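You operate a simulated robot arm through the tools that you are given. There is no shell and no other tool.

Carry out the task below with a simulated robot arm. There is one attempt and no reset: what you move stays moved.

## Task
Tip out the teal cup, brush the side plate and fold the napkin.
Fine: the last of the juice goes into the blue basin; stand the cup in it. Brush the crumbs off the teal side plate with the dry blue palm brush, stand the brush back and fold the blue napkin in half where it lies. The plate stays on the orange place mat. Spill no more than 8 ml a pour. Drop, tip, ram, crush, chip or break nothing, tools too; china and glass break by a fall, knock or squeeze; pinch, strike or load no finger, and keep suds out of food. Set down upright: cup, palm brush. What is to be rubbed or washed off counts as gone when no trace of it is left.

It is judged by the outcome, as a careful person would: the job done as asked, and still so three seconds after it is handed in. It fails if anything else is knocked over, pushed out of place, dropped, spilled or broken. Flat cloth is picked up by pressing the open fingertips on it (5 to 10 N) and closing them slowly along it; thin cloth reads only 2 to 8 mm in the jaws.

## Robot
A 7-joint arm with a two-finger parallel gripper, fixed in place. Base frame: the origin is on the floor under the middle of its stand, x ahead of it, y to its left, z up; the work surface is at about z = 0.75. Readings come in m, rad, newtons and seconds.
With the tool pointing down near the work surface it reaches from about 0.32 to 0.78 m from the base axis. Its first joint turns from -2.897 to 2.897 rad. Payload 3.91 kg.
The tool frame sits at the grasp point between the pads (the TCP): z along the fingers, y along the line on which they close. The tips reach 0.03 m beyond it. Largest opening 0.11 m; finger width 0.02, thickness 0.01; the body of the gripper, 0.048 by 0.112 m, starts 0.055 m behind the TCP.
Orientation is that of the tool frame in the base frame, as [roll, pitch, yaw] about the fixed x, y, z axes, in that order (R = Rz(yaw) Ry(pitch) Rx(roll)). With the fingers straight down and closing along the base's y, the tool's x points along the base's -x, its y along +y and its z along -z.

## Interface
- The arm moves only by the tool play_rows. Its argument "series" is a list of rows, each a list of 7 numbers: the turn, a rotation vector about the tool's x, y, z in rad, then the shift along the tool's x, y, z in cm, then the opening in per cent of the stroke, from 0 (shut) to 100 (fully open). In form: [[rx, ry, rz, tx, ty, tz, fingers], ...]. A call has 1 to 20 rows; each row shifts and turns the commanded pose from where the row before left it, along the tool's axes as they then stand. Rows are played at 5 a second. More than 0.05 m and 0.15 rad between two rows, or a gripper value outside its range, and nothing of the call is played. Where a pose cannot be reached the arm comes as near as it can. A force on the tool above 40 N (or 10 N above the force at the start of the call, whichever is more), or a blocked arm, ends the call early, and 0.2 s more pass. Each finger travels about 0.153 m/s and halts on what it meets, pressing with about 43 N; the grip force reading is that of the motor and also rises with nothing between the fingers. The clock runs only during rows and for 0.2 s after the last one: add rows that do not move to give the fingers time. It gives the time, the measured TCP pose, the force on the tool (base axes), the opening and the grip force at its end, in the units of the frame above (readings bear some noise), with the torque about the TCP (base axes, N m) and any sound that the robot's microphone picked up.
- Cameras (640 x 400 px; columns grow to the right, rows downward): "scene" is fixed at [0.3999, 0.5008, 1.3659]; the picture's right is [-0.48, 0.88, 0.00], its down [0.86, 0.47, -0.17] and it looks along [-0.15, -0.08, -0.99] (base axes); focal length 214 px, centre (320, 200). "wrist" rides on the gripper at [0.077, 0.007, -0.114] in the tool frame; the picture's right is [-0.09, 1.00, 0.00], its down [-0.80, -0.07, -0.59] and it looks along [-0.59, -0.05, 0.80] (tool axes); focal length 270 px, centre (320, 200). There is no depth. A picture from a camera that has moved, and an enlarged one, comes with that camera's place and axes in the base frame and with its lens.
- snapshot(camera): a new picture of that camera. The clock stands still meanwhile.
- move_column(by): slides the trunk up (or, below 0, down) by that many m; the arm rides with it, the base frame stays. It gives what a move gives, with no picture.
- enlarge(camera, box): a new picture of the part [left, top, right, bottom] of that camera's present view, enlarged. The clock stands still meanwhile.
- hand_in(): hands the job in; it is judged then, once.

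Places have to be worked out from the pictures, the camera data and where the tool is seen. Open the gripper and draw the arm clear of the work before you hand the job in, unless the task says otherwise.

The tools are called after "Request:" as name(argument=value, ...) on one line, values as JSON. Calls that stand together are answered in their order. play_rows: Moves the arm, as the interface text tells. Its arguments: {"type":"object","properties":{"series":{"type":"array"}},"required":["series"]} The other tools are called the same way: move_column (by) moves the trunk up or down; snapshot (camera) takes a picture; enlarge (camera, box) takes an enlarged picture of a part of a camera's view; hand_in () hands the job in.

At the start:

```text
clock: 0.0
eef_pos: [0.3848, 0.1559, 1.2012]
orientation: [3.14, -0.001, 3.141]
force: [0.7, -0.3, -1.0]
moment: [0.0, -0.03, 0.0]
finger_gap: 0.1102
grasp_force: 0.2
trunk travel left (down, up): [-0.575, 0.035]
```

scene: 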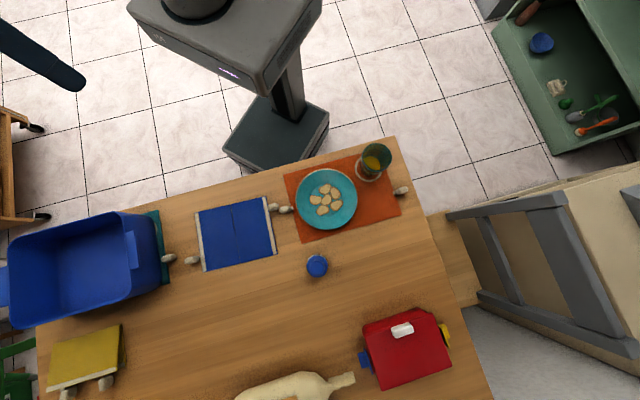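
wrist: 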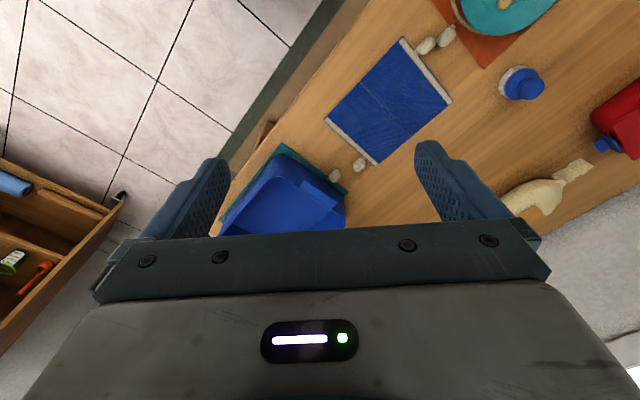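

The first pictures show the table with the basin at the left, the blue napkin in the middle, the teal plate with crumbs and the teal cup on the orange mat, and a small round blue thing that may be the palm brush. I enlarge the parts to look closer.

Request:
enlarge(camera="scene", box=[270, 130, 430, 230])

Request:
enlarge(camera="scene", box=[150, 180, 310, 280])

Request:
enlarge(camera="scene", box=[0, 200, 180, 320])

Request:
enlarge(camera="scene", box=[280, 230, 360, 290])

```text
4.00 times, centred on (350, 180) of scene
camera zoom: at [0.3999, 0.5008, 1.3659], right [-0.48, 0.88, 0.0], down [0.86, 0.47, -0.17], along [-0.15, -0.08, -0.99], focal length 858 px, centre (200, 280)
```

zoom: 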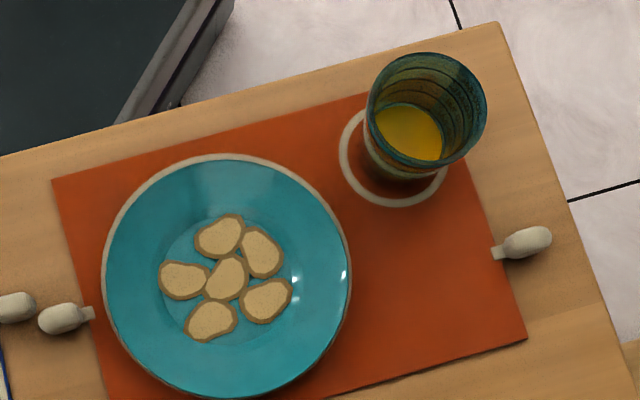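

```text
4.00 times, centred on (230, 230) of scene
camera zoom: at [0.3999, 0.5008, 1.3659], right [-0.48, 0.88, 0.0], down [0.86, 0.47, -0.17], along [-0.15, -0.08, -0.99], focal length 858 px, centre (680, 80)
```

zoom: 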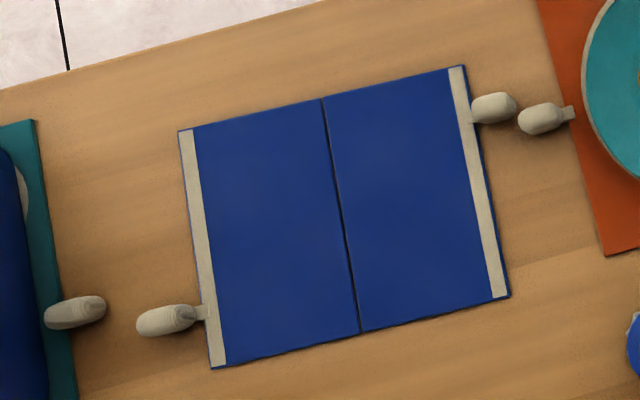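

```text
3.33 times, centred on (90, 260) of scene
camera zoom: at [0.3999, 0.5008, 1.3659], right [-0.48, 0.88, 0.0], down [0.86, 0.47, -0.17], along [-0.15, -0.08, -0.99], focal length 715 px, centre (1087, 0)
```

zoom: 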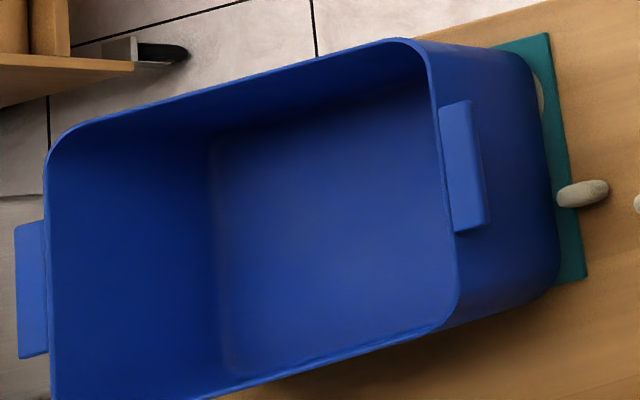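

```text
6.67 times, centred on (320, 260) of scene
camera zoom: at [0.3999, 0.5008, 1.3659], right [-0.48, 0.88, 0.0], down [0.86, 0.47, -0.17], along [-0.15, -0.08, -0.99], focal length 1430 px, centre (320, -200)
```

zoom: 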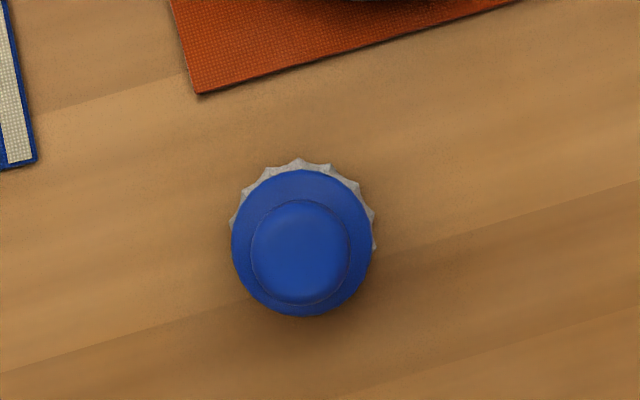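

The cup stands at about (0.156, 0.53), the plate at about (0.297, 0.467), the brush at about (0.468, 0.528), the napkin between them and the basin, and beige finger-like knobs lie by the mats. I turn the tool and move high above the table to look at the cup and plate with the wrist camera.

Request:
play_rows(series=[[0, 0, -0.1428, 0, 0, 0, 100], [0, 0, -0.1428, 0, 0, 0, 100], [0, 0, -0.1428, 0, 0, 0, 100], [0, 0, -0.1428, 0, 0, 0, 100], [0, 0, -0.1428, 0, 0, 0, 100], [0, 0, -0.1428, 0, 0, 0, 100], [0, 0, -0.1428, 0, 0, 0, 100], [0, 0, -0.1428, 0, 0, 0, 100], [0, 0, -0.1426, 0, 0, 0, 100], [0, 0, 0, -1.175, 3.646, 1.667, 100], [0, 0, 0, -1.175, 3.646, 1.667, 100], [0, 0, 0, -1.175, 3.646, 1.667, 100], [0, 0, 0, -1.175, 3.646, 1.667, 100], [0, 0, 0, -1.175, 3.646, 1.667, 100], [0, 0, 0, -1.175, 3.646, 1.667, 100], [0, 0, 0, -1.175, 3.646, 1.667, 100], [0, 0, 0, -1.175, 3.646, 1.667, 100], [0, 0, 0, -1.175, 3.646, 1.667, 100], [0, 0, 0, 0, 0, 0, 100]])

Request:
snapshot(camera="wrist")

```text
clock: 4.0
eef_pos: [0.1004, 0.3487, 1.0489]
orientation: [3.14, 0.001, -1.858]
force: [0.0, 0.6, 0.0]
moment: [-0.01, -0.02, -0.04]
finger_gap: 0.1101
grasp_force: 0.0
trunk travel left (down, up): [-0.575, 0.035]
```

```text
taken
camera wrist: at [0.0705, 0.2762, 1.1646], right [-0.93, 0.36, 0.0], down [0.29, 0.75, 0.59], along [0.22, 0.55, -0.8], focal length 270 px, centre (320, 200)
```

wrist: 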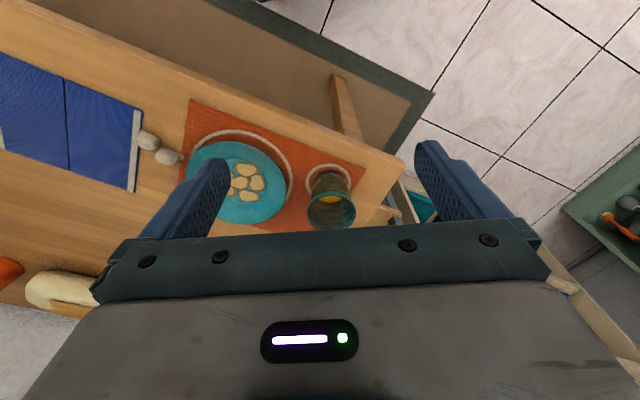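

Request:
enlarge(camera="wrist", box=[120, 80, 440, 240])

Request:
enlarge(camera="wrist", box=[260, 140, 420, 240])

```text
2.00 times, centred on (280, 160) of wrist
camera zoom: at [0.0705, 0.2762, 1.1646], right [-0.93, 0.36, 0.0], down [0.29, 0.75, 0.59], along [0.22, 0.55, -0.8], focal length 541 px, centre (400, 280)
```

zoom: 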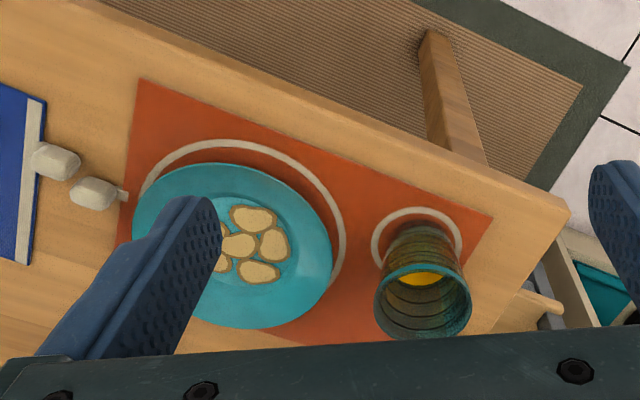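

```text
4.00 times, centred on (340, 190) of wrist
camera zoom: at [0.0705, 0.2762, 1.1646], right [-0.93, 0.36, 0.0], down [0.29, 0.75, 0.59], along [0.22, 0.55, -0.8], focal length 1081 px, centre (240, 240)
```

zoom: 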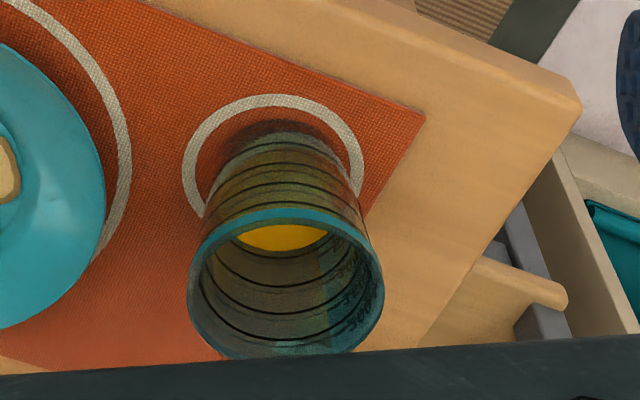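

The cup is a clear teal glass, about 8 cm across at the rim near (0.150, 0.532), with the rim at z of about 0.836, tapering downward. I move the open gripper above it, with the tips still about 6 cm above the rim, and look.

Request:
play_rows(series=[[0, 0, 0, -3.79, 0.084, 2.38, 100], [0, 0, 0, -3.79, 0.084, 2.38, 100], [0, 0, 0, -3.79, 0.084, 2.38, 100], [0, 0, 0, -3.79, 0.084, 2.38, 100], [0, 0, 0, -3.79, 0.084, 2.38, 100], [0, 0, 0, 0, 0, 0, 100]])

Request:
snapshot(camera="wrist")

Request:
snapshot(camera="scene")

```text
clock: 5.4
eef_pos: [0.1496, 0.5313, 0.9312]
orientation: [-3.14, 0.001, -1.855]
force: [0.0, -0.2, -0.3]
moment: [-0.01, 0.01, 0.01]
finger_gap: 0.1099
grasp_force: 0.0
trunk travel left (down, up): [-0.575, 0.035]
```

```text
taken
camera wrist: at [0.1207, 0.4596, 1.0463], right [-0.93, 0.36, 0.0], down [0.29, 0.75, 0.59], along [0.22, 0.55, -0.8], focal length 270 px, centre (320, 200)
```

wrist: 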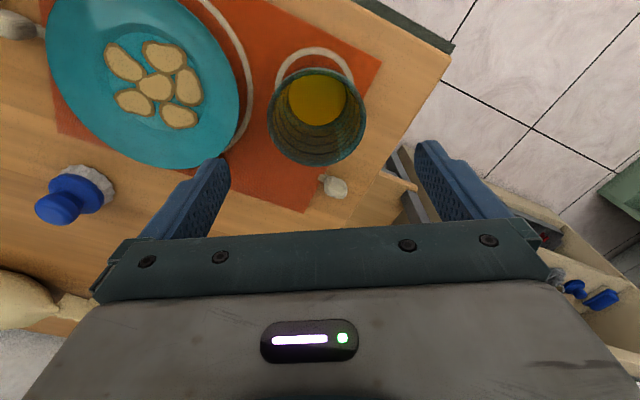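

```text
taken
```

scene: 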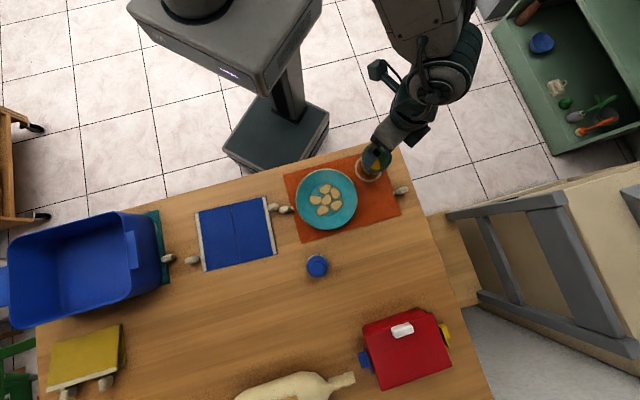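

The glass sits centred between the fingers (rim centre about (0.150, 0.530)). I lower straight to a TCP height of about 0.82, with the tips at 0.79 above the plate's rim, and check.

Request:
play_rows(series=[[0, 0, 0, 0, 0, 3.0, 100], [0, 0, 0, 0, 0, 3.0, 100], [0, 0, 0, 0, 0, 3.0, 100], [0, 0, 0, 0, 0, 2.1, 100], [0, 0, 0, 0, 0, 0, 100]])

Request:
snapshot(camera="wrist")

Request:
enlarge(camera="scene", box=[310, 110, 430, 210])

```text
clock: 6.6
eef_pos: [0.1483, 0.5331, 0.8225]
orientation: [3.14, 0.0, -1.856]
force: [-0.6, -0.2, 0.4]
moment: [0.03, 0.0, 0.02]
finger_gap: 0.1099
grasp_force: 0.2
trunk travel left (down, up): [-0.575, 0.035]
```

```text
taken
camera wrist: at [0.1207, 0.4606, 0.9373], right [-0.93, 0.37, 0.0], down [0.29, 0.75, 0.59], along [0.22, 0.55, -0.8], focal length 270 px, centre (320, 200)
```

wrist: 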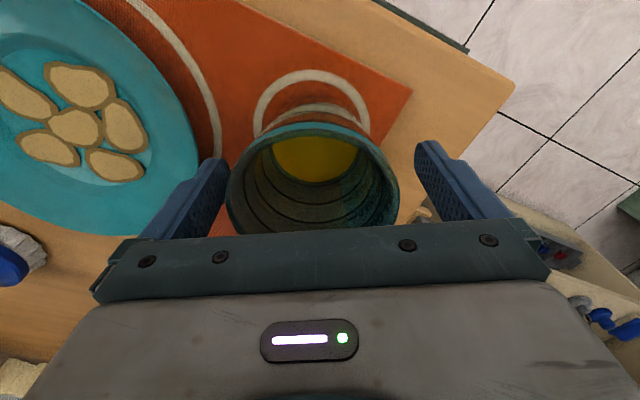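

```text
4.00 times, centred on (370, 160) of scene
camera zoom: at [0.3999, 0.5008, 1.3659], right [-0.48, 0.88, 0.0], down [0.86, 0.47, -0.17], along [-0.15, -0.08, -0.99], focal length 858 px, centre (120, 360)
```

zoom: 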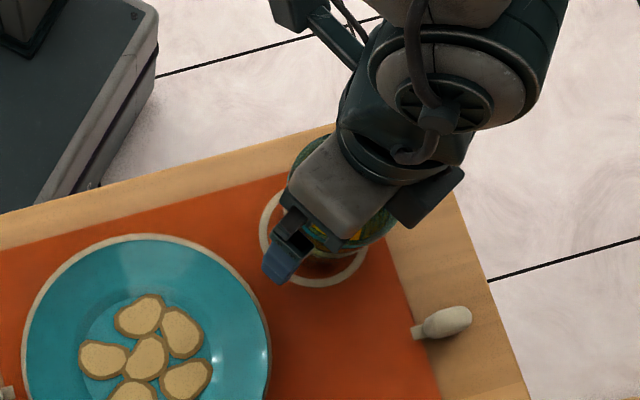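

The glass's rim lies between the pads, about 2 mm off toward the plate-side finger, with its rim near z 0.835. I shift 2 mm, lower 5 mm more and close gently to 76 % to watch for contact.

Request:
play_rows(series=[[0, 0, 0, 0, -0.2, 0.5, 100], [0, 0, 0, 0, 0, 0, 92], [0, 0, 0, 0, 0, 0, 84], [0, 0, 0, 0, 0, 0, 80], [0, 0, 0, 0, 0, 0, 78], [0, 0, 0, 0, 0, 0, 76], [0, 0, 0, 0, 0, 0, 76]])

Request:
snapshot(camera="wrist")

```text
clock: 8.2
eef_pos: [0.1511, 0.5312, 0.8179]
orientation: [-3.141, 0.0, -1.858]
force: [-0.4, -0.4, 0.3]
moment: [0.01, -0.03, 0.01]
finger_gap: 0.0835
grasp_force: 0.0
trunk travel left (down, up): [-0.575, 0.035]
```

```text
taken
camera wrist: at [0.1223, 0.4594, 0.9331], right [-0.93, 0.37, 0.0], down [0.29, 0.75, 0.59], along [0.22, 0.55, -0.8], focal length 270 px, centre (320, 200)
```

wrist: 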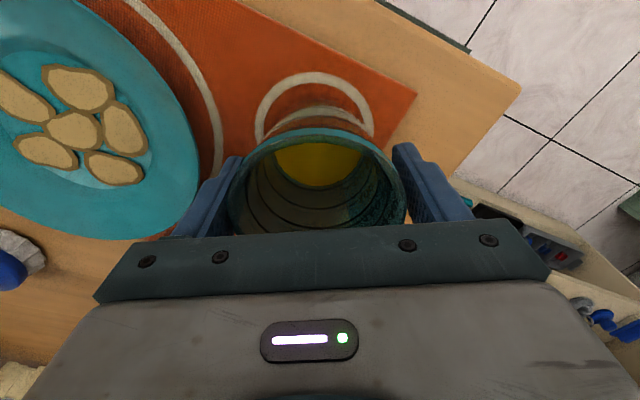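

The glass is centred between the pads with about 3 mm on each side. I close by 1 % a row and watch the grip force.

Request:
play_rows(series=[[0, 0, 0, 0, 0, 0, 75], [0, 0, 0, 0, 0, 0, 74], [0, 0, 0, 0, 0, 0, 73], [0, 0, 0, 0, 0, 0, 72], [0, 0, 0, 0, 0, 0, 71], [0, 0, 0, 0, 0, 0, 71]])

```text
clock: 9.6
eef_pos: [0.1512, 0.5323, 0.8178]
orientation: [-3.141, 0.001, -1.856]
force: [0.7, 0.0, -0.4]
moment: [-0.01, 0.0, -0.02]
finger_gap: 0.0778
grasp_force: 0.0
trunk travel left (down, up): [-0.575, 0.035]
```

The gap reads 77.8 mm with no grip force yet. I close on by 1 % a row.

Request:
play_rows(series=[[0, 0, 0, 0, 0, 0, 70], [0, 0, 0, 0, 0, 0, 69], [0, 0, 0, 0, 0, 0, 69]])

```text
clock: 10.4
eef_pos: [0.1511, 0.5312, 0.8181]
orientation: [3.141, 0.0, -1.857]
force: [0.6, 0.4, -0.3]
moment: [0.03, 0.02, 0.0]
finger_gap: 0.0761
grasp_force: 0.3
trunk travel left (down, up): [-0.575, 0.035]
```

Request:
play_rows(series=[[0, 0, 0, 0, 0, 0, 68], [0, 0, 0, 0, 0, 0, 67], [0, 0, 0, 0, 0, 0, 67]])

Request:
snapshot(camera="wrist")

```text
clock: 11.2
eef_pos: [0.1499, 0.5318, 0.8181]
orientation: [3.142, -0.002, -1.857]
force: [0.1, -0.7, -0.2]
moment: [-0.02, 0.0, 0.01]
finger_gap: 0.075
grasp_force: 13.5
trunk travel left (down, up): [-0.575, 0.035]
```

```text
taken
camera wrist: at [0.1222, 0.4594, 0.933], right [-0.93, 0.37, 0.0], down [0.29, 0.75, 0.59], along [0.22, 0.55, -0.8], focal length 270 px, centre (320, 200)
```

wrist: 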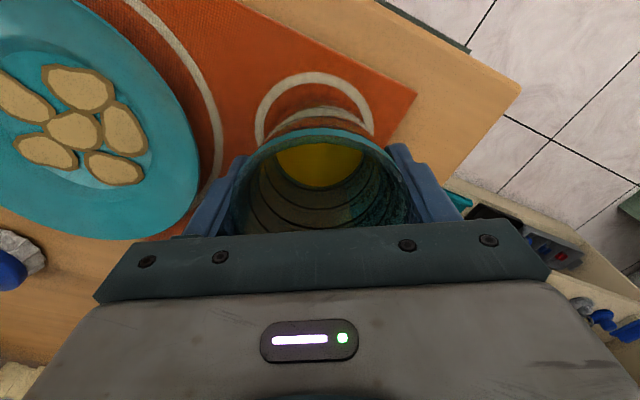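

Contact: the gap holds at 75 mm with about 13.5 N, in proportion to the command. I tighten slightly to about 18 N and lift the glass slowly by 3 cm.

Request:
play_rows(series=[[0, 0, 0, 0, 0, 0, 66.5], [0, 0, 0, 0, 0, -0.5, 66.5], [0, 0, 0, 0, 0, -1.0, 66.5], [0, 0, 0, 0, 0, -1.5, 66.5], [0, 0, 0, 0, 0, 0, 66.5]])

Request:
snapshot(camera="wrist")

Request:
enlarge(camera="scene", box=[310, 110, 430, 210])

```text
clock: 12.4
eef_pos: [0.1522, 0.5325, 0.8468]
orientation: [-3.141, 0.001, -1.857]
force: [-0.3, 0.3, 0.1]
moment: [0.0, -0.02, -0.02]
finger_gap: 0.0732
grasp_force: 0.1
trunk travel left (down, up): [-0.575, 0.035]
```

```text
taken
camera wrist: at [0.1225, 0.46, 0.963], right [-0.93, 0.37, 0.0], down [0.29, 0.75, 0.59], along [0.22, 0.55, -0.8], focal length 270 px, centre (320, 200)
```

wrist: 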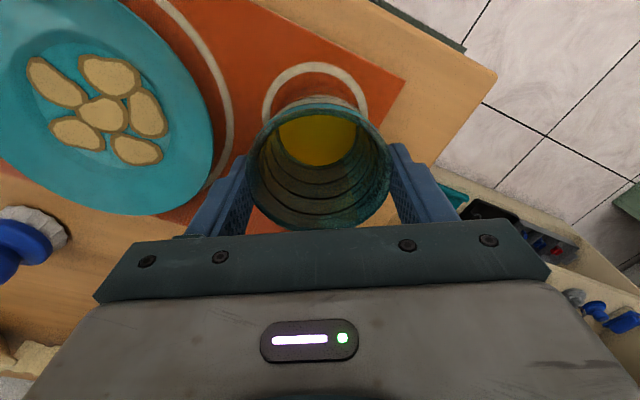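

```text
4.00 times, centred on (370, 160) of scene
camera zoom: at [0.3999, 0.5008, 1.3659], right [-0.48, 0.88, 0.0], down [0.86, 0.47, -0.17], along [-0.15, -0.08, -0.99], focal length 858 px, centre (120, 360)
```

zoom: 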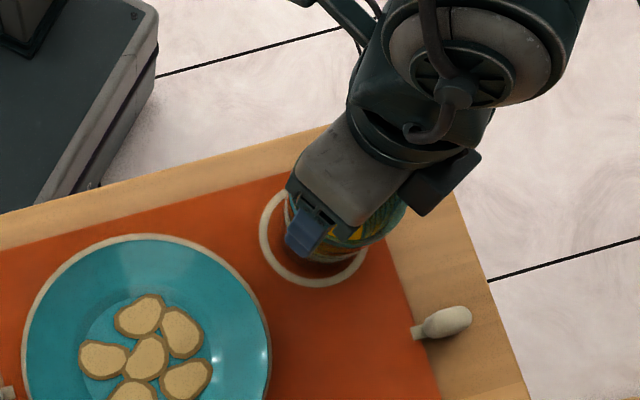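

The grip reads zero and the glass still stands on the mat: the pads slid up off it. I look closely at how the glass sits between the pads before trying again.

Request:
enlarge(camera="wrist", box=[220, 80, 420, 240])

Request:
enlarge(camera="scene", box=[350, 140, 410, 190])

```text
2.50 times, centred on (320, 160) of wrist
camera zoom: at [0.1225, 0.46, 0.963], right [-0.93, 0.37, 0.0], down [0.29, 0.75, 0.59], along [0.22, 0.55, -0.8], focal length 676 px, centre (320, 300)
```

zoom: 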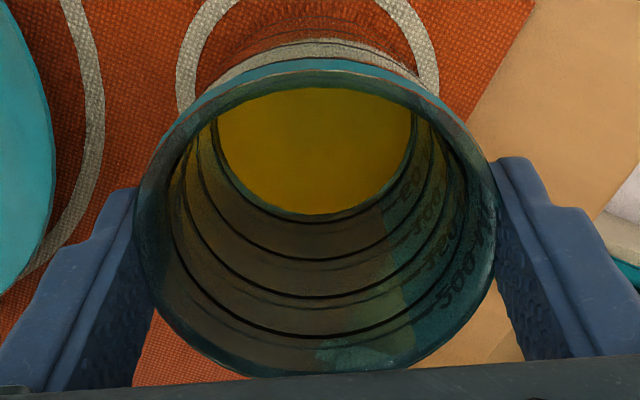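

```text
8.00 times, centred on (380, 165) of scene
camera zoom: at [0.3999, 0.5008, 1.3659], right [-0.48, 0.88, 0.0], down [0.86, 0.47, -0.17], along [-0.15, -0.08, -0.99], focal length 1716 px, centre (-160, 480)
```

zoom: 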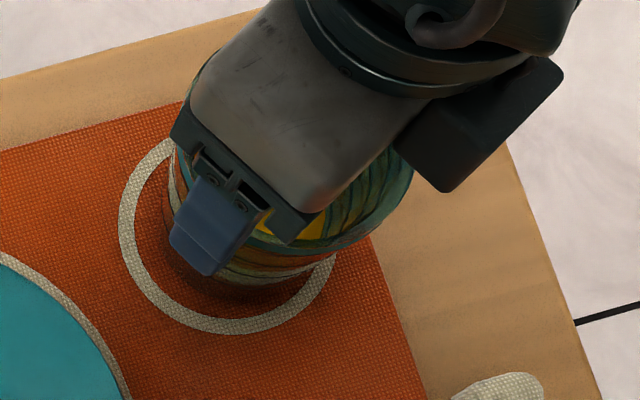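

The pads now sit at 73 mm with no contact, so the glass is widest lower down and my pads only pinched its shoulder. I open a little, go down to a TCP height of 0.80 and close again slowly around the wider part.

Request:
play_rows(series=[[0, 0, 0, 0, 0, 0, 82], [0, 0, 0, 0, 0, 0, 82], [0, 0, 0, 0, 0, 1.5, 82], [0, 0, 0, 0, 0, 1.5, 82], [0, 0, 0, 0, 0, 1.5, 82], [0, 0, 0, 0, 0, 0, 78], [0, 0, 0, 0, 0, 0, 75], [0, 0, 0, 0, 0, 0, 73], [0, 0, 0, 0, 0, 0, 72], [0, 0, 0, 0, 0, 0, 71], [0, 0, 0, 0, 0, 0, 70], [0, 0, 0, 0, 0, 0, 70]])

Request:
enlarge(camera="wrist", box=[220, 80, 420, 240])

```text
clock: 15.0
eef_pos: [0.1508, 0.533, 0.8019]
orientation: [-3.141, -0.001, -1.856]
force: [-0.3, -0.3, 0.0]
moment: [0.03, 0.02, 0.01]
finger_gap: 0.077
grasp_force: 0.1
trunk travel left (down, up): [-0.575, 0.035]
```

```text
2.50 times, centred on (320, 160) of wrist
camera zoom: at [0.123, 0.4608, 0.9176], right [-0.93, 0.37, 0.0], down [0.29, 0.75, 0.59], along [0.22, 0.55, -0.8], focal length 676 px, centre (320, 300)
```

zoom: 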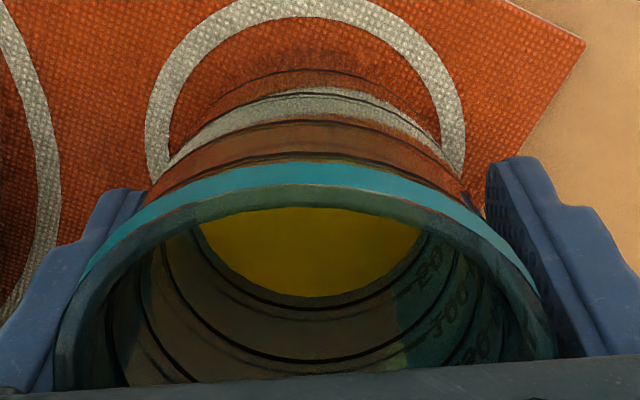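

The pads now straddle the glass lower down, still free at 77 mm. I go on closing 1 % at a time.

Request:
play_rows(series=[[0, 0, 0, 0, 0, 0, 69], [0, 0, 0, 0, 0, 0, 68], [0, 0, 0, 0, 0, 0, 68]])

```text
clock: 15.8
eef_pos: [0.1515, 0.5329, 0.8032]
orientation: [-3.141, 0.0, -1.858]
force: [0.6, 0.4, -0.1]
moment: [0.02, 0.0, -0.03]
finger_gap: 0.075
grasp_force: 0.5
trunk travel left (down, up): [-0.575, 0.035]
```

Request:
play_rows(series=[[0, 0, 0, 0, 0, 0, 67], [0, 0, 0, 0, 0, 0, 67], [0, 0, 0, 0, 0, 0, 67]])

```text
clock: 16.6
eef_pos: [0.1514, 0.5334, 0.8028]
orientation: [3.141, -0.001, -1.856]
force: [0.6, -0.2, 0.5]
moment: [-0.01, 0.02, -0.01]
finger_gap: 0.0737
grasp_force: 0.3
trunk travel left (down, up): [-0.575, 0.035]
```

Still no contact at 73.7 mm at this height, so the glass is narrower here; I keep closing by 1 % steps to find the wall.

Request:
play_rows(series=[[0, 0, 0, 0, 0, 0, 66], [0, 0, 0, 0, 0, 0, 65], [0, 0, 0, 0, 0, 0, 65]])

```text
clock: 17.4
eef_pos: [0.1524, 0.5335, 0.8022]
orientation: [-3.141, -0.001, -1.857]
force: [0.0, 0.5, 0.7]
moment: [-0.01, 0.01, 0.02]
finger_gap: 0.0724
grasp_force: 13.0
trunk travel left (down, up): [-0.575, 0.035]
```

The reading of 13 N at 72.4 mm may be finger friction rather than the glass, as before. I look at the pads against the glass before doing anything more.

Request:
enlarge(camera="wrist", box=[220, 80, 420, 240])

Request:
snapshot(camera="wrist")

Request:
enlarge(camera="scene", box=[350, 140, 410, 190])

```text
2.50 times, centred on (320, 160) of wrist
camera zoom: at [0.1229, 0.4608, 0.9176], right [-0.93, 0.37, 0.0], down [0.29, 0.75, 0.59], along [0.22, 0.55, -0.8], focal length 676 px, centre (320, 300)
```

zoom: 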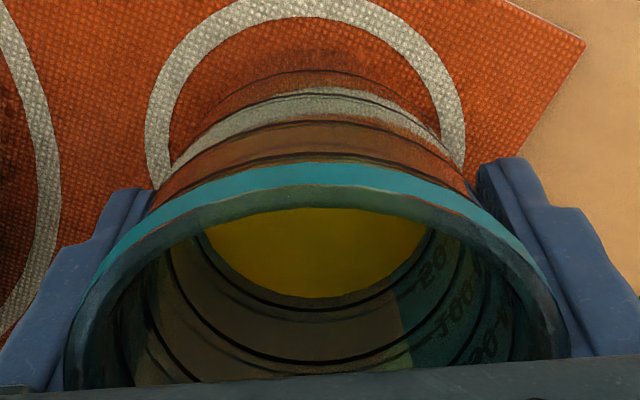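

```text
taken
camera wrist: at [0.1229, 0.4608, 0.9176], right [-0.93, 0.37, 0.0], down [0.29, 0.75, 0.59], along [0.22, 0.55, -0.8], focal length 270 px, centre (320, 200)
```

wrist: 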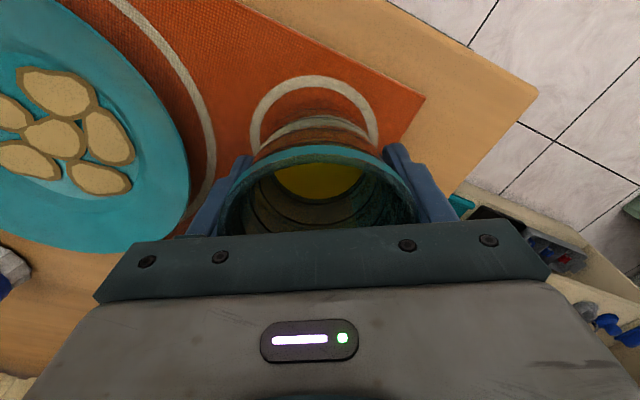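

```text
8.00 times, centred on (380, 165) of scene
camera zoom: at [0.3999, 0.5008, 1.3659], right [-0.48, 0.88, 0.0], down [0.86, 0.47, -0.17], along [-0.15, -0.08, -0.99], focal length 1716 px, centre (-160, 480)
```

zoom: 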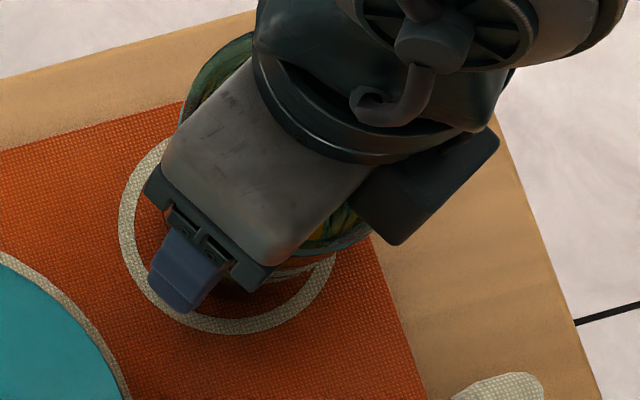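

The glass moved about 2 mm toward the right-hand finger as the left pad met it. I hold the same command for a second to tell stiction from real contact.

Request:
play_rows(series=[[0, 0, 0, 0, 0, 0, 65], [0, 0, 0, 0, 0, 0, 65], [0, 0, 0, 0, 0, 0, 65], [0, 0, 0, 0, 0, 0, 65], [0, 0, 0, 0, 0, 0, 65]])

```text
clock: 18.6
eef_pos: [0.1526, 0.5332, 0.8029]
orientation: [-3.141, 0.0, -1.857]
force: [0.8, 0.3, -1.2]
moment: [0.01, 0.01, -0.01]
finger_gap: 0.0726
grasp_force: 13.6
trunk travel left (down, up): [-0.575, 0.035]
```

The gap holds at 72.6 mm with 13.6 N, so both pads press the wall. I lift just 1 cm, slowly, and look whether the glass comes along.

Request:
play_rows(series=[[0, 0, 0, 0, 0, -0.2, 65], [0, 0, 0, 0, 0, -0.2, 65], [0, 0, 0, 0, 0, -0.2, 65], [0, 0, 0, 0, 0, -0.2, 65], [0, 0, 0, 0, 0, -0.2, 65], [0, 0, 0, 0, 0, 0, 65]])

Request:
enlarge(camera="wrist", box=[220, 80, 420, 240])

```text
clock: 20.0
eef_pos: [0.1516, 0.5318, 0.8117]
orientation: [-3.141, -0.001, -1.856]
force: [0.3, 0.6, -1.3]
moment: [0.02, -0.02, 0.02]
finger_gap: 0.0724
grasp_force: 13.4
trunk travel left (down, up): [-0.575, 0.035]
```

```text
2.50 times, centred on (320, 160) of wrist
camera zoom: at [0.1224, 0.4595, 0.9267], right [-0.93, 0.36, 0.0], down [0.29, 0.75, 0.59], along [0.22, 0.55, -0.8], focal length 676 px, centre (320, 300)
```

zoom: 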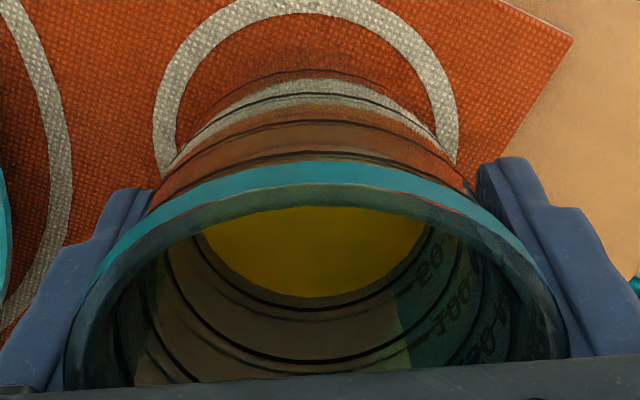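

The glass came along: it looks unchanged against the gripper while the mat ring dropped away, and the tool carries about 1.3 N. I lift it smoothly to about z = 1.05.

Request:
play_rows(series=[[0, 0, 0, 0, 0, -0.7, 65], [0, 0, 0, 0, 0, -1.4, 65], [0, 0, 0, 0, 0, -2.2, 65], [0, 0, 0, 0, 0, -2.8, 65], [0, 0, 0, 0, 0, -2.8, 65], [0, 0, 0, 0, 0, -2.8, 65], [0, 0, 0, 0, 0, -2.8, 65], [0, 0, 0, 0, 0, -2.8, 65], [0, 0, 0, 0, 0, -2.8, 65], [0, 0, 0, 0, 0, -1.8, 65], [0, 0, 0, 0, 0, -0.9, 65], [0, 0, 0, 0, 0, 0, 65]])

Request:
snapshot(camera="wrist")

```text
clock: 22.6
eef_pos: [0.1504, 0.5328, 1.0518]
orientation: [3.141, 0.001, -1.856]
force: [0.2, 1.0, -1.1]
moment: [0.05, 0.03, -0.03]
finger_gap: 0.0724
grasp_force: 13.3
trunk travel left (down, up): [-0.575, 0.035]
```

```text
taken
camera wrist: at [0.1221, 0.4604, 1.1659], right [-0.93, 0.37, 0.0], down [0.29, 0.75, 0.59], along [0.22, 0.55, -0.8], focal length 270 px, centre (320, 200)
```

wrist: 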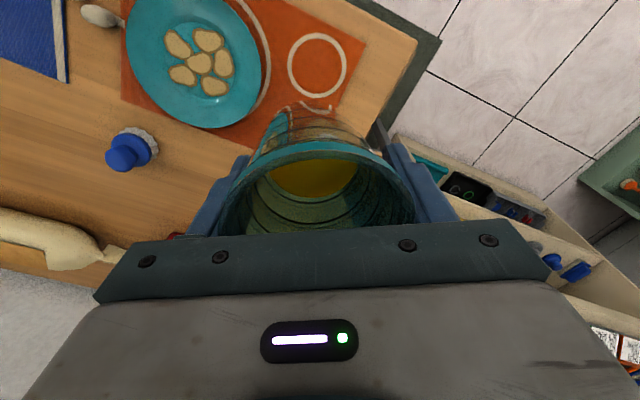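

The glass is held firmly with the juice level. I swing it at this height along an arc toward the basin, turning the tool with the arc.

Request:
play_rows(series=[[0, 0, 0.02, 0, -1.1, 0, 65], [0, 0, 0.04, 0, -2.2, 0, 65], [0, 0, 0.06, 0, -3.3, 0, 65], [0, 0, 0.06, 0, -3.3, 0, 65], [0, 0, 0.06, 0, -3.3, 0, 65], [0, 0, 0.06, 0, -3.3, 0, 65], [0, 0, 0.06, 0, -3.3, 0, 65], [0, 0, 0.06, 0, -3.3, 0, 65], [0, 0, 0.06, 0, -3.3, 0, 65], [0, 0, 0.06, 0, -3.3, 0, 65], [0, 0, 0.06, 0, -3.3, 0, 65], [0, 0, 0.06, 0, -3.3, 0, 65], [0, 0, 0.06, 0, -3.3, 0, 65], [0, 0, 0.06, 0, -3.3, 0, 65], [0, 0, 0.06, 0, -3.3, 0, 65], [0, 0, 0.06, 0, -3.3, 0, 65], [0, 0, 0.06, 0, -3.3, 0, 65], [0, 0, 0.06, 0, -3.3, 0, 65], [0, 0, 0.04, 0, -2.2, 0, 65], [0, 0, 0.02, 0, -1.1, 0, 65]])

Request:
snapshot(camera="wrist")

Request:
snapshot(camera="scene")

```text
clock: 26.8
eef_pos: [0.5454, 0.1256, 1.0528]
orientation: [-3.141, -0.002, -2.937]
force: [1.3, -0.2, -1.0]
moment: [0.03, 0.0, 0.0]
finger_gap: 0.0723
grasp_force: 0.8
trunk travel left (down, up): [-0.575, 0.035]
```

```text
taken
camera wrist: at [0.4679, 0.1164, 1.1666], right [-0.12, 0.99, 0.0], down [0.8, 0.09, 0.59], along [0.59, 0.07, -0.8], focal length 270 px, centre (320, 200)
```

wrist: 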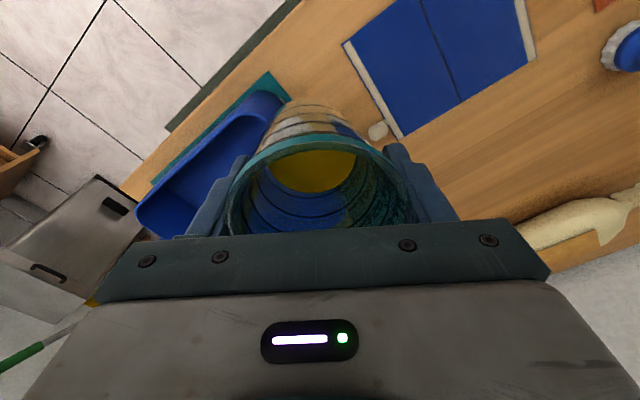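

```text
taken
```

scene: 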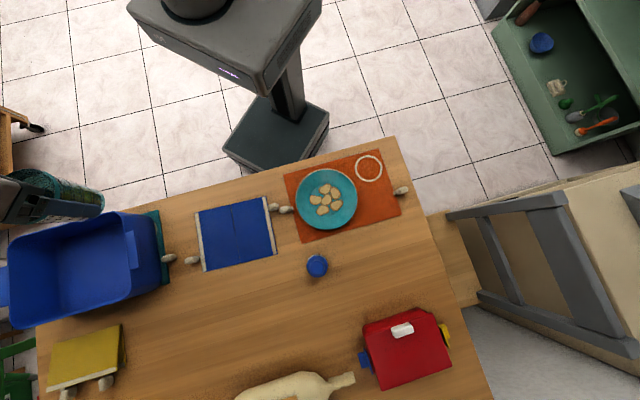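

The glass is near the basin and still held, but the grip reading fell to 0.8 N. I tighten by 1 % and check the grip before moving on.

Request:
play_rows(series=[[0, 0, 0, 0, 0, 0, 64.5], [0, 0, 0, 0, 0, 0, 64], [0, 0, 0, 0, 0, 0, 64], [0, 0, 0, 0, 0, 0, 64]])

Request:
enlarge(camera="wrist", box=[120, 80, 440, 240])

```text
clock: 27.8
eef_pos: [0.545, 0.1264, 1.0525]
orientation: [3.141, 0.0, -2.938]
force: [0.2, -0.2, -0.8]
moment: [-0.01, 0.02, 0.0]
finger_gap: 0.0717
grasp_force: 43.2
trunk travel left (down, up): [-0.575, 0.035]
```

```text
2.00 times, centred on (280, 160) of wrist
camera zoom: at [0.4679, 0.1168, 1.1667], right [-0.12, 0.99, 0.0], down [0.8, 0.09, 0.59], along [0.59, 0.07, -0.8], focal length 541 px, centre (400, 280)
```

zoom: 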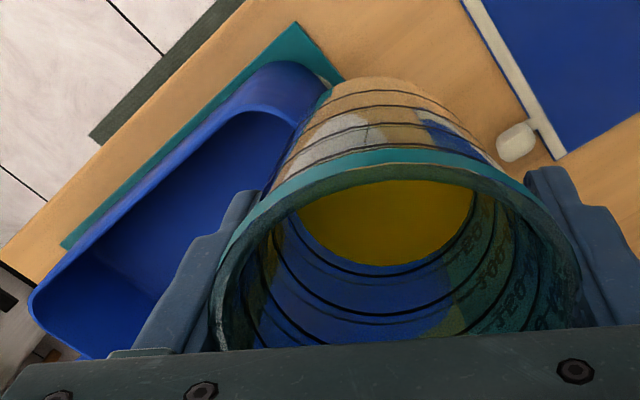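

The grip jumped to 43 N, more than I want on glass; I ease back to 64.7 % right away.

Request:
play_rows(series=[[0, 0, 0, 0, 0, 0, 64.7], [0, 0, 0, 0, 0, 0, 64.7], [0, 0, 0, 0, 0, 0, 64.7]])

```text
clock: 28.6
eef_pos: [0.5439, 0.1274, 1.0521]
orientation: [3.141, 0.001, -2.938]
force: [-0.2, -0.2, -0.5]
moment: [-0.01, 0.03, 0.01]
finger_gap: 0.0722
grasp_force: 1.1
trunk travel left (down, up): [-0.575, 0.035]
```

Grip reads only 1 N now (hysteresis); I tighten in finer steps to a middle value.

Request:
play_rows(series=[[0, 0, 0, 0, 0, 0, 64.4], [0, 0, 0, 0, 0, 0, 64.4], [0, 0, 0, 0, 0, 0, 64.4]])

```text
clock: 29.4
eef_pos: [0.5456, 0.126, 1.0507]
orientation: [-3.141, -0.001, -2.938]
force: [-0.1, 0.8, -0.8]
moment: [-0.03, -0.01, -0.01]
finger_gap: 0.0722
grasp_force: 13.2
trunk travel left (down, up): [-0.575, 0.035]
```

Request:
play_rows(series=[[0, 0, 0, 0, 0, 0, 64.2], [0, 0, 0, 0, 0, 0, 64.2], [0, 0, 0, 0, 0, 0, 64.2]])

```text
clock: 30.2
eef_pos: [0.5451, 0.126, 1.0521]
orientation: [3.141, 0.003, -2.937]
force: [0.5, 0.8, 0.3]
moment: [0.0, -0.03, -0.01]
finger_gap: 0.0717
grasp_force: 42.4
trunk travel left (down, up): [-0.575, 0.035]
```

The drive seems to settle at either about 13 N or about 43 N. I check by picture that the glass has not shifted in the pads, and ease to the lower level.

Request:
play_rows(series=[[0, 0, 0, 0, 0, 0, 64.6], [0, 0, 0, 0, 0, 0, 64.4], [0, 0, 0, 0, 0, 0, 64.4]])

Request:
enlarge(camera="wrist", box=[220, 80, 420, 240])

```text
clock: 31.0
eef_pos: [0.5444, 0.1262, 1.0516]
orientation: [-3.141, 0.001, -2.937]
force: [0.5, 0.0, 1.0]
moment: [0.01, 0.01, -0.03]
finger_gap: 0.0719
grasp_force: 13.1
trunk travel left (down, up): [-0.575, 0.035]
```

```text
2.50 times, centred on (320, 160) of wrist
camera zoom: at [0.4679, 0.1168, 1.1667], right [-0.12, 0.99, 0.0], down [0.8, 0.09, 0.59], along [0.59, 0.07, -0.8], focal length 676 px, centre (320, 300)
```

zoom: 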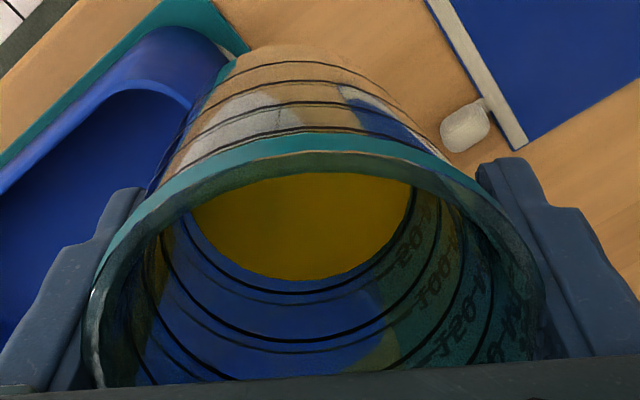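

The picture shows the glass slid down about 8 mm in the pads while the grip was slack, so it needs a firmer clamp before tilting. I try a value between the two levels.

Request:
play_rows(series=[[0, 0, 0, 0, 0, 0, 64.25], [0, 0, 0, 0, 0, 0, 64.25], [0, 0, 0, 0, 0, 0, 64.25]])

Request:
enlarge(camera="wrist", box=[220, 80, 420, 240])

```text
clock: 31.8
eef_pos: [0.5456, 0.1261, 1.052]
orientation: [3.141, 0.0, -2.939]
force: [-0.2, 0.5, 0.2]
moment: [0.0, -0.01, 0.03]
finger_gap: 0.0719
grasp_force: 28.2
trunk travel left (down, up): [-0.575, 0.035]
```

```text
2.50 times, centred on (320, 160) of wrist
camera zoom: at [0.4679, 0.1167, 1.1667], right [-0.12, 0.99, 0.0], down [0.8, 0.09, 0.59], along [0.59, 0.07, -0.8], focal length 676 px, centre (320, 300)
```

zoom: 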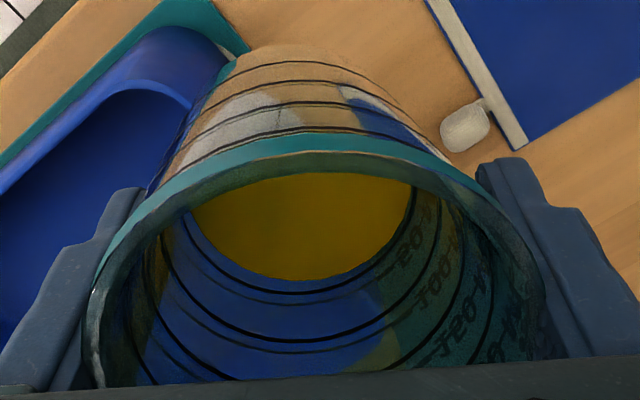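

At 64.25 % the grip holds 28 N and the glass keeps its place. I move it over the basin to about (0.73, 0.05, 1.10), keeping it upright.

Request:
play_rows(series=[[0, 0, 0.05, 0, 0, 0, 64.25], [0, 0, 0.05, 0, 0, 0, 64.25], [0, 0, 0.05, 0, 0, 0, 64.25], [0, 0, 0, -1.13, -0.53, -0.3, 64.25], [0, 0, 0, -2.26, -1.07, -0.6, 64.25], [0, 0, 0, -2.26, -1.07, -0.6, 64.25], [0, 0, 0, -2.26, -1.07, -0.6, 64.25], [0, 0, 0, -2.26, -1.07, -0.6, 64.25], [0, 0, 0, -2.26, -1.07, -0.6, 64.25], [0, 0, 0, -2.26, -1.07, -0.6, 64.25], [0, 0, 0, -2.26, -1.07, -0.6, 64.25], [0, 0, 0, -1.13, -0.53, -0.3, 64.25], [0, 0, 0, 0, 0, 0, 64.25]])

Request:
snapshot(camera="wrist")

Request:
snapshot(camera="scene")

```text
clock: 34.6
eef_pos: [0.7315, 0.0517, 1.0971]
orientation: [3.141, 0.0, -3.087]
force: [0.2, -0.9, -1.2]
moment: [0.01, -0.02, -0.03]
finger_gap: 0.072
grasp_force: 43.4
trunk travel left (down, up): [-0.575, 0.035]
```

```text
taken
camera wrist: at [0.6536, 0.0544, 1.2116], right [0.03, 1.0, 0.0], down [0.8, -0.03, 0.59], along [0.59, -0.02, -0.8], focal length 270 px, centre (320, 200)
```

wrist: 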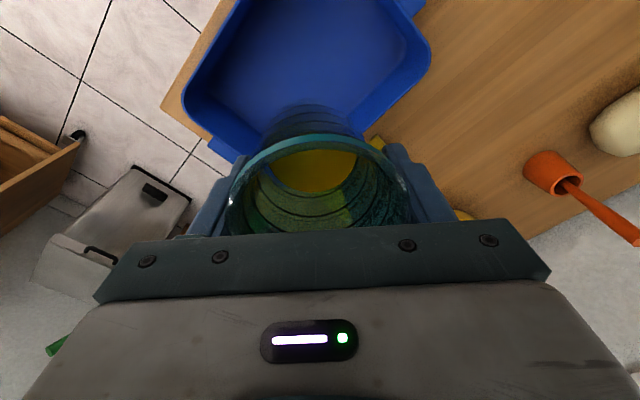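

```text
taken
```

scene: 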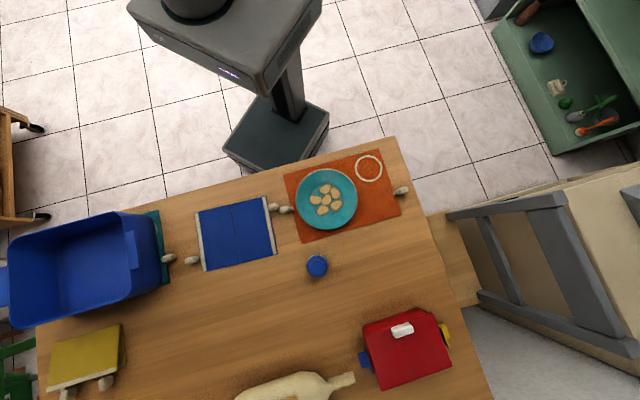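

The glass is over the middle of the basin, upright. I begin tilting it about the finger axis, base outward, to about 50 degrees, short of the pouring angle, and check.

Request:
play_rows(series=[[0, -0.05, 0, 0, 0, 0, 64.25], [0, -0.1, 0, 0, 0, 0, 64.25], [0, -0.1, 0, 0, 0, 0, 64.25], [0, -0.1, 0, 0, 0, 0, 64.25], [0, -0.1, 0, 0, 0, 0, 64.25], [0, -0.1, 0, 0, 0, 0, 64.25], [0, -0.1, 0, 0, 0, 0, 64.25], [0, -0.1, 0, 0, 0, 0, 64.25], [0, -0.1, 0, 0, 0, 0, 64.25], [0, -0.05, 0, 0, 0, 0, 64.25], [0, 0, 0, 0, 0, 0, 64.25]])

Request:
snapshot(camera="wrist")

Request:
snapshot(camera="scene")

```text
clock: 37.0
eef_pos: [0.7316, 0.0516, 1.0969]
orientation: [3.141, 0.901, -3.087]
force: [-0.4, 0.2, -1.7]
moment: [0.06, 0.01, 0.0]
finger_gap: 0.0721
grasp_force: 13.3
trunk travel left (down, up): [-0.575, 0.035]
```

```text
taken
camera wrist: at [0.5933, 0.0503, 1.1085], right [0.0, 1.0, 0.07], down [0.04, -0.07, 1.0], along [1.0, 0.0, -0.04], focal length 270 px, centre (320, 200)
```

wrist: 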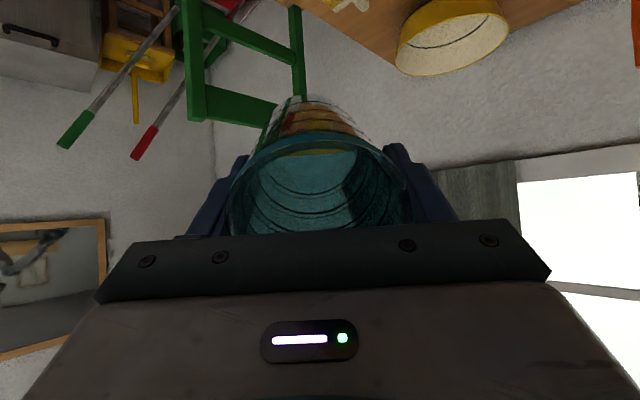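

```text
taken
```

scene: 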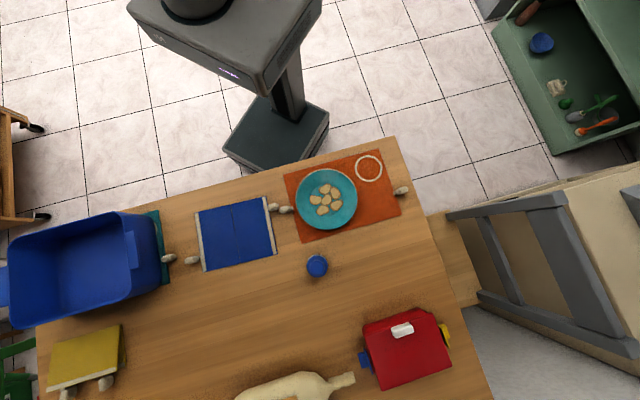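

The glass tilts with the gripper and the arm reaches the pose; the juice is running toward the rim. I firm the grip slightly and tilt on slowly to about 77 degrees, watching.

Request:
play_rows(series=[[0, 0, 0, 0, 0, 0, 64.1], [0, -0.03, 0, 0, 0, 0, 64.1], [0, -0.05, 0, 0, 0, 0, 64.1], [0, -0.05, 0, 0, 0, 0, 64.1], [0, -0.05, 0, 0, 0, 0, 64.1], [0, -0.05, 0, 0, 0, 0, 64.1], [0, -0.05, 0, 0, 0, 0, 64.1], [0, -0.04, 0, 0, 0, 0, 64.1], [0, -0.03, 0, 0, 0, 0, 64.1], [0, 0, 0, 0, 0, 0, 64.1], [0, 0, 0, 0, 0, 0, 64.1]])

Request:
enlarge(camera="wrist", box=[220, 80, 420, 240])

Request:
enlarge(camera="scene", box=[0, 200, 180, 320])

```text
clock: 39.4
eef_pos: [0.7318, 0.0507, 1.0974]
orientation: [-3.141, 1.25, -3.088]
force: [0.2, 0.1, -0.7]
moment: [0.02, 0.01, -0.02]
finger_gap: 0.0719
grasp_force: 13.9
trunk travel left (down, up): [-0.575, 0.035]
```

```text
2.50 times, centred on (320, 160) of wrist
camera zoom: at [0.5982, 0.0507, 1.0608], right [-0.03, 1.0, 0.08], down [-0.31, -0.09, 0.95], along [0.95, 0.0, 0.31], focal length 676 px, centre (320, 300)
```

zoom: 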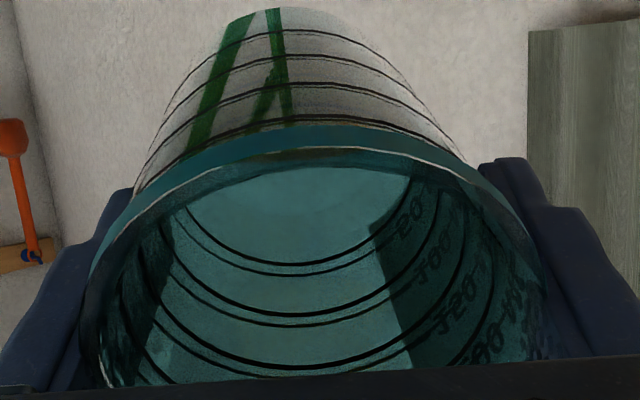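

```text
3.33 times, centred on (90, 260) of scene
camera zoom: at [0.3999, 0.5008, 1.3659], right [-0.48, 0.88, 0.0], down [0.86, 0.47, -0.17], along [-0.15, -0.08, -0.99], focal length 715 px, centre (1087, 0)
```

zoom: 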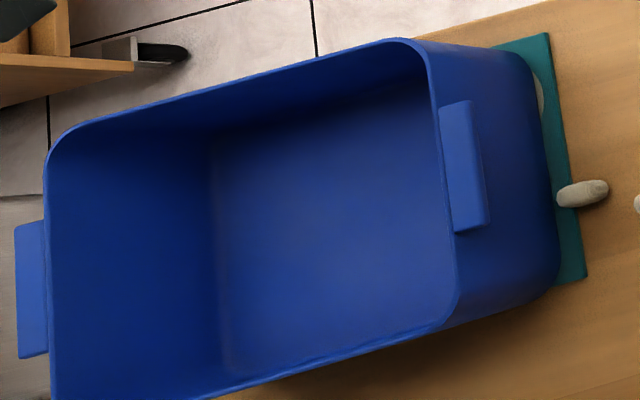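

No yellow is left visible in the glass and no juice shows on the table, so most has run out into the basin. I tilt on to about 115 degrees to drain the last of it.

Request:
play_rows(series=[[0, -0.04, 0, 0, 0, 0, 64.1], [0, -0.06, 0, 0, 0, 0, 64.1], [0, -0.08, 0, 0, 0, 0, 64.1], [0, -0.08, 0, 0, 0, 0, 64.1], [0, -0.08, 0, 0, 0, 0, 64.1], [0, -0.08, 0, 0, 0, 0, 64.1], [0, -0.08, 0, 0, 0, 0, 64.1], [0, -0.08, 0, 0, 0, 0, 64.1], [0, -0.08, 0, 0, 0, 0, 64.1], [0, -0.06, 0, 0, 0, 0, 64.1], [0, -0.04, 0, 0, 0, 0, 64.1], [0, 0, 0, 0, 0, 0, 64.1], [0, 0, 0, 0, 0, 0, 64.1], [0, 0, 0, 0, 0, 0, 64.1], [0, 0, 0, 0, 0, 0, 64.1], [0, 0, 0, 0, 0, 0, 64.1], [0, 0, 0, 0, 0, 0, 64.1]])

Request:
snapshot(camera="wrist")

Request:
snapshot(camera="scene")

```text
clock: 43.0
eef_pos: [0.7306, 0.0516, 1.0977]
orientation: [0.001, 1.133, 0.054]
force: [0.0, -0.4, -0.6]
moment: [0.0, -0.01, 0.0]
finger_gap: 0.0719
grasp_force: 13.3
trunk travel left (down, up): [-0.575, 0.035]
```

```text
taken
camera wrist: at [0.6593, 0.0538, 0.9797], right [-0.09, 0.99, 0.08], down [-0.87, -0.12, 0.47], along [0.48, -0.03, 0.88], focal length 270 px, centre (320, 200)
```

wrist: 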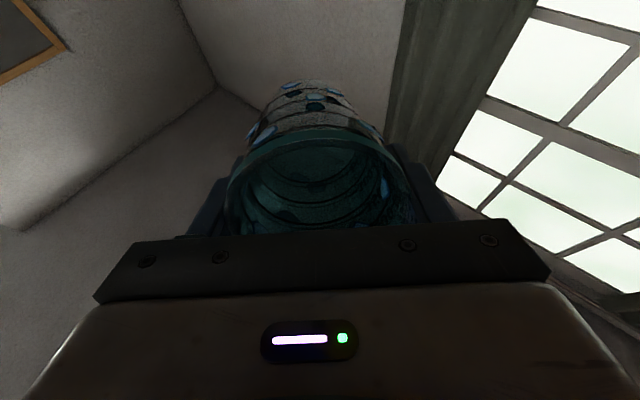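

```text
taken
```

scene: 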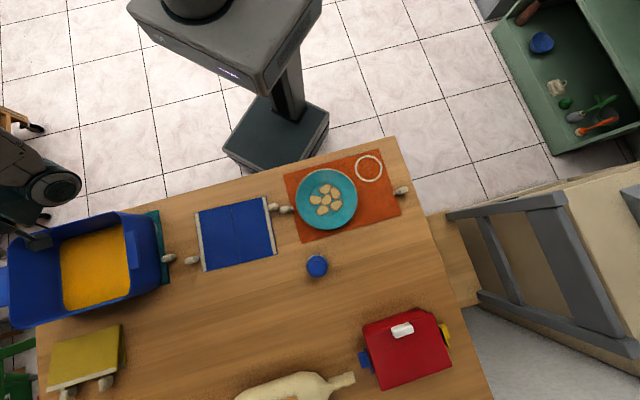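

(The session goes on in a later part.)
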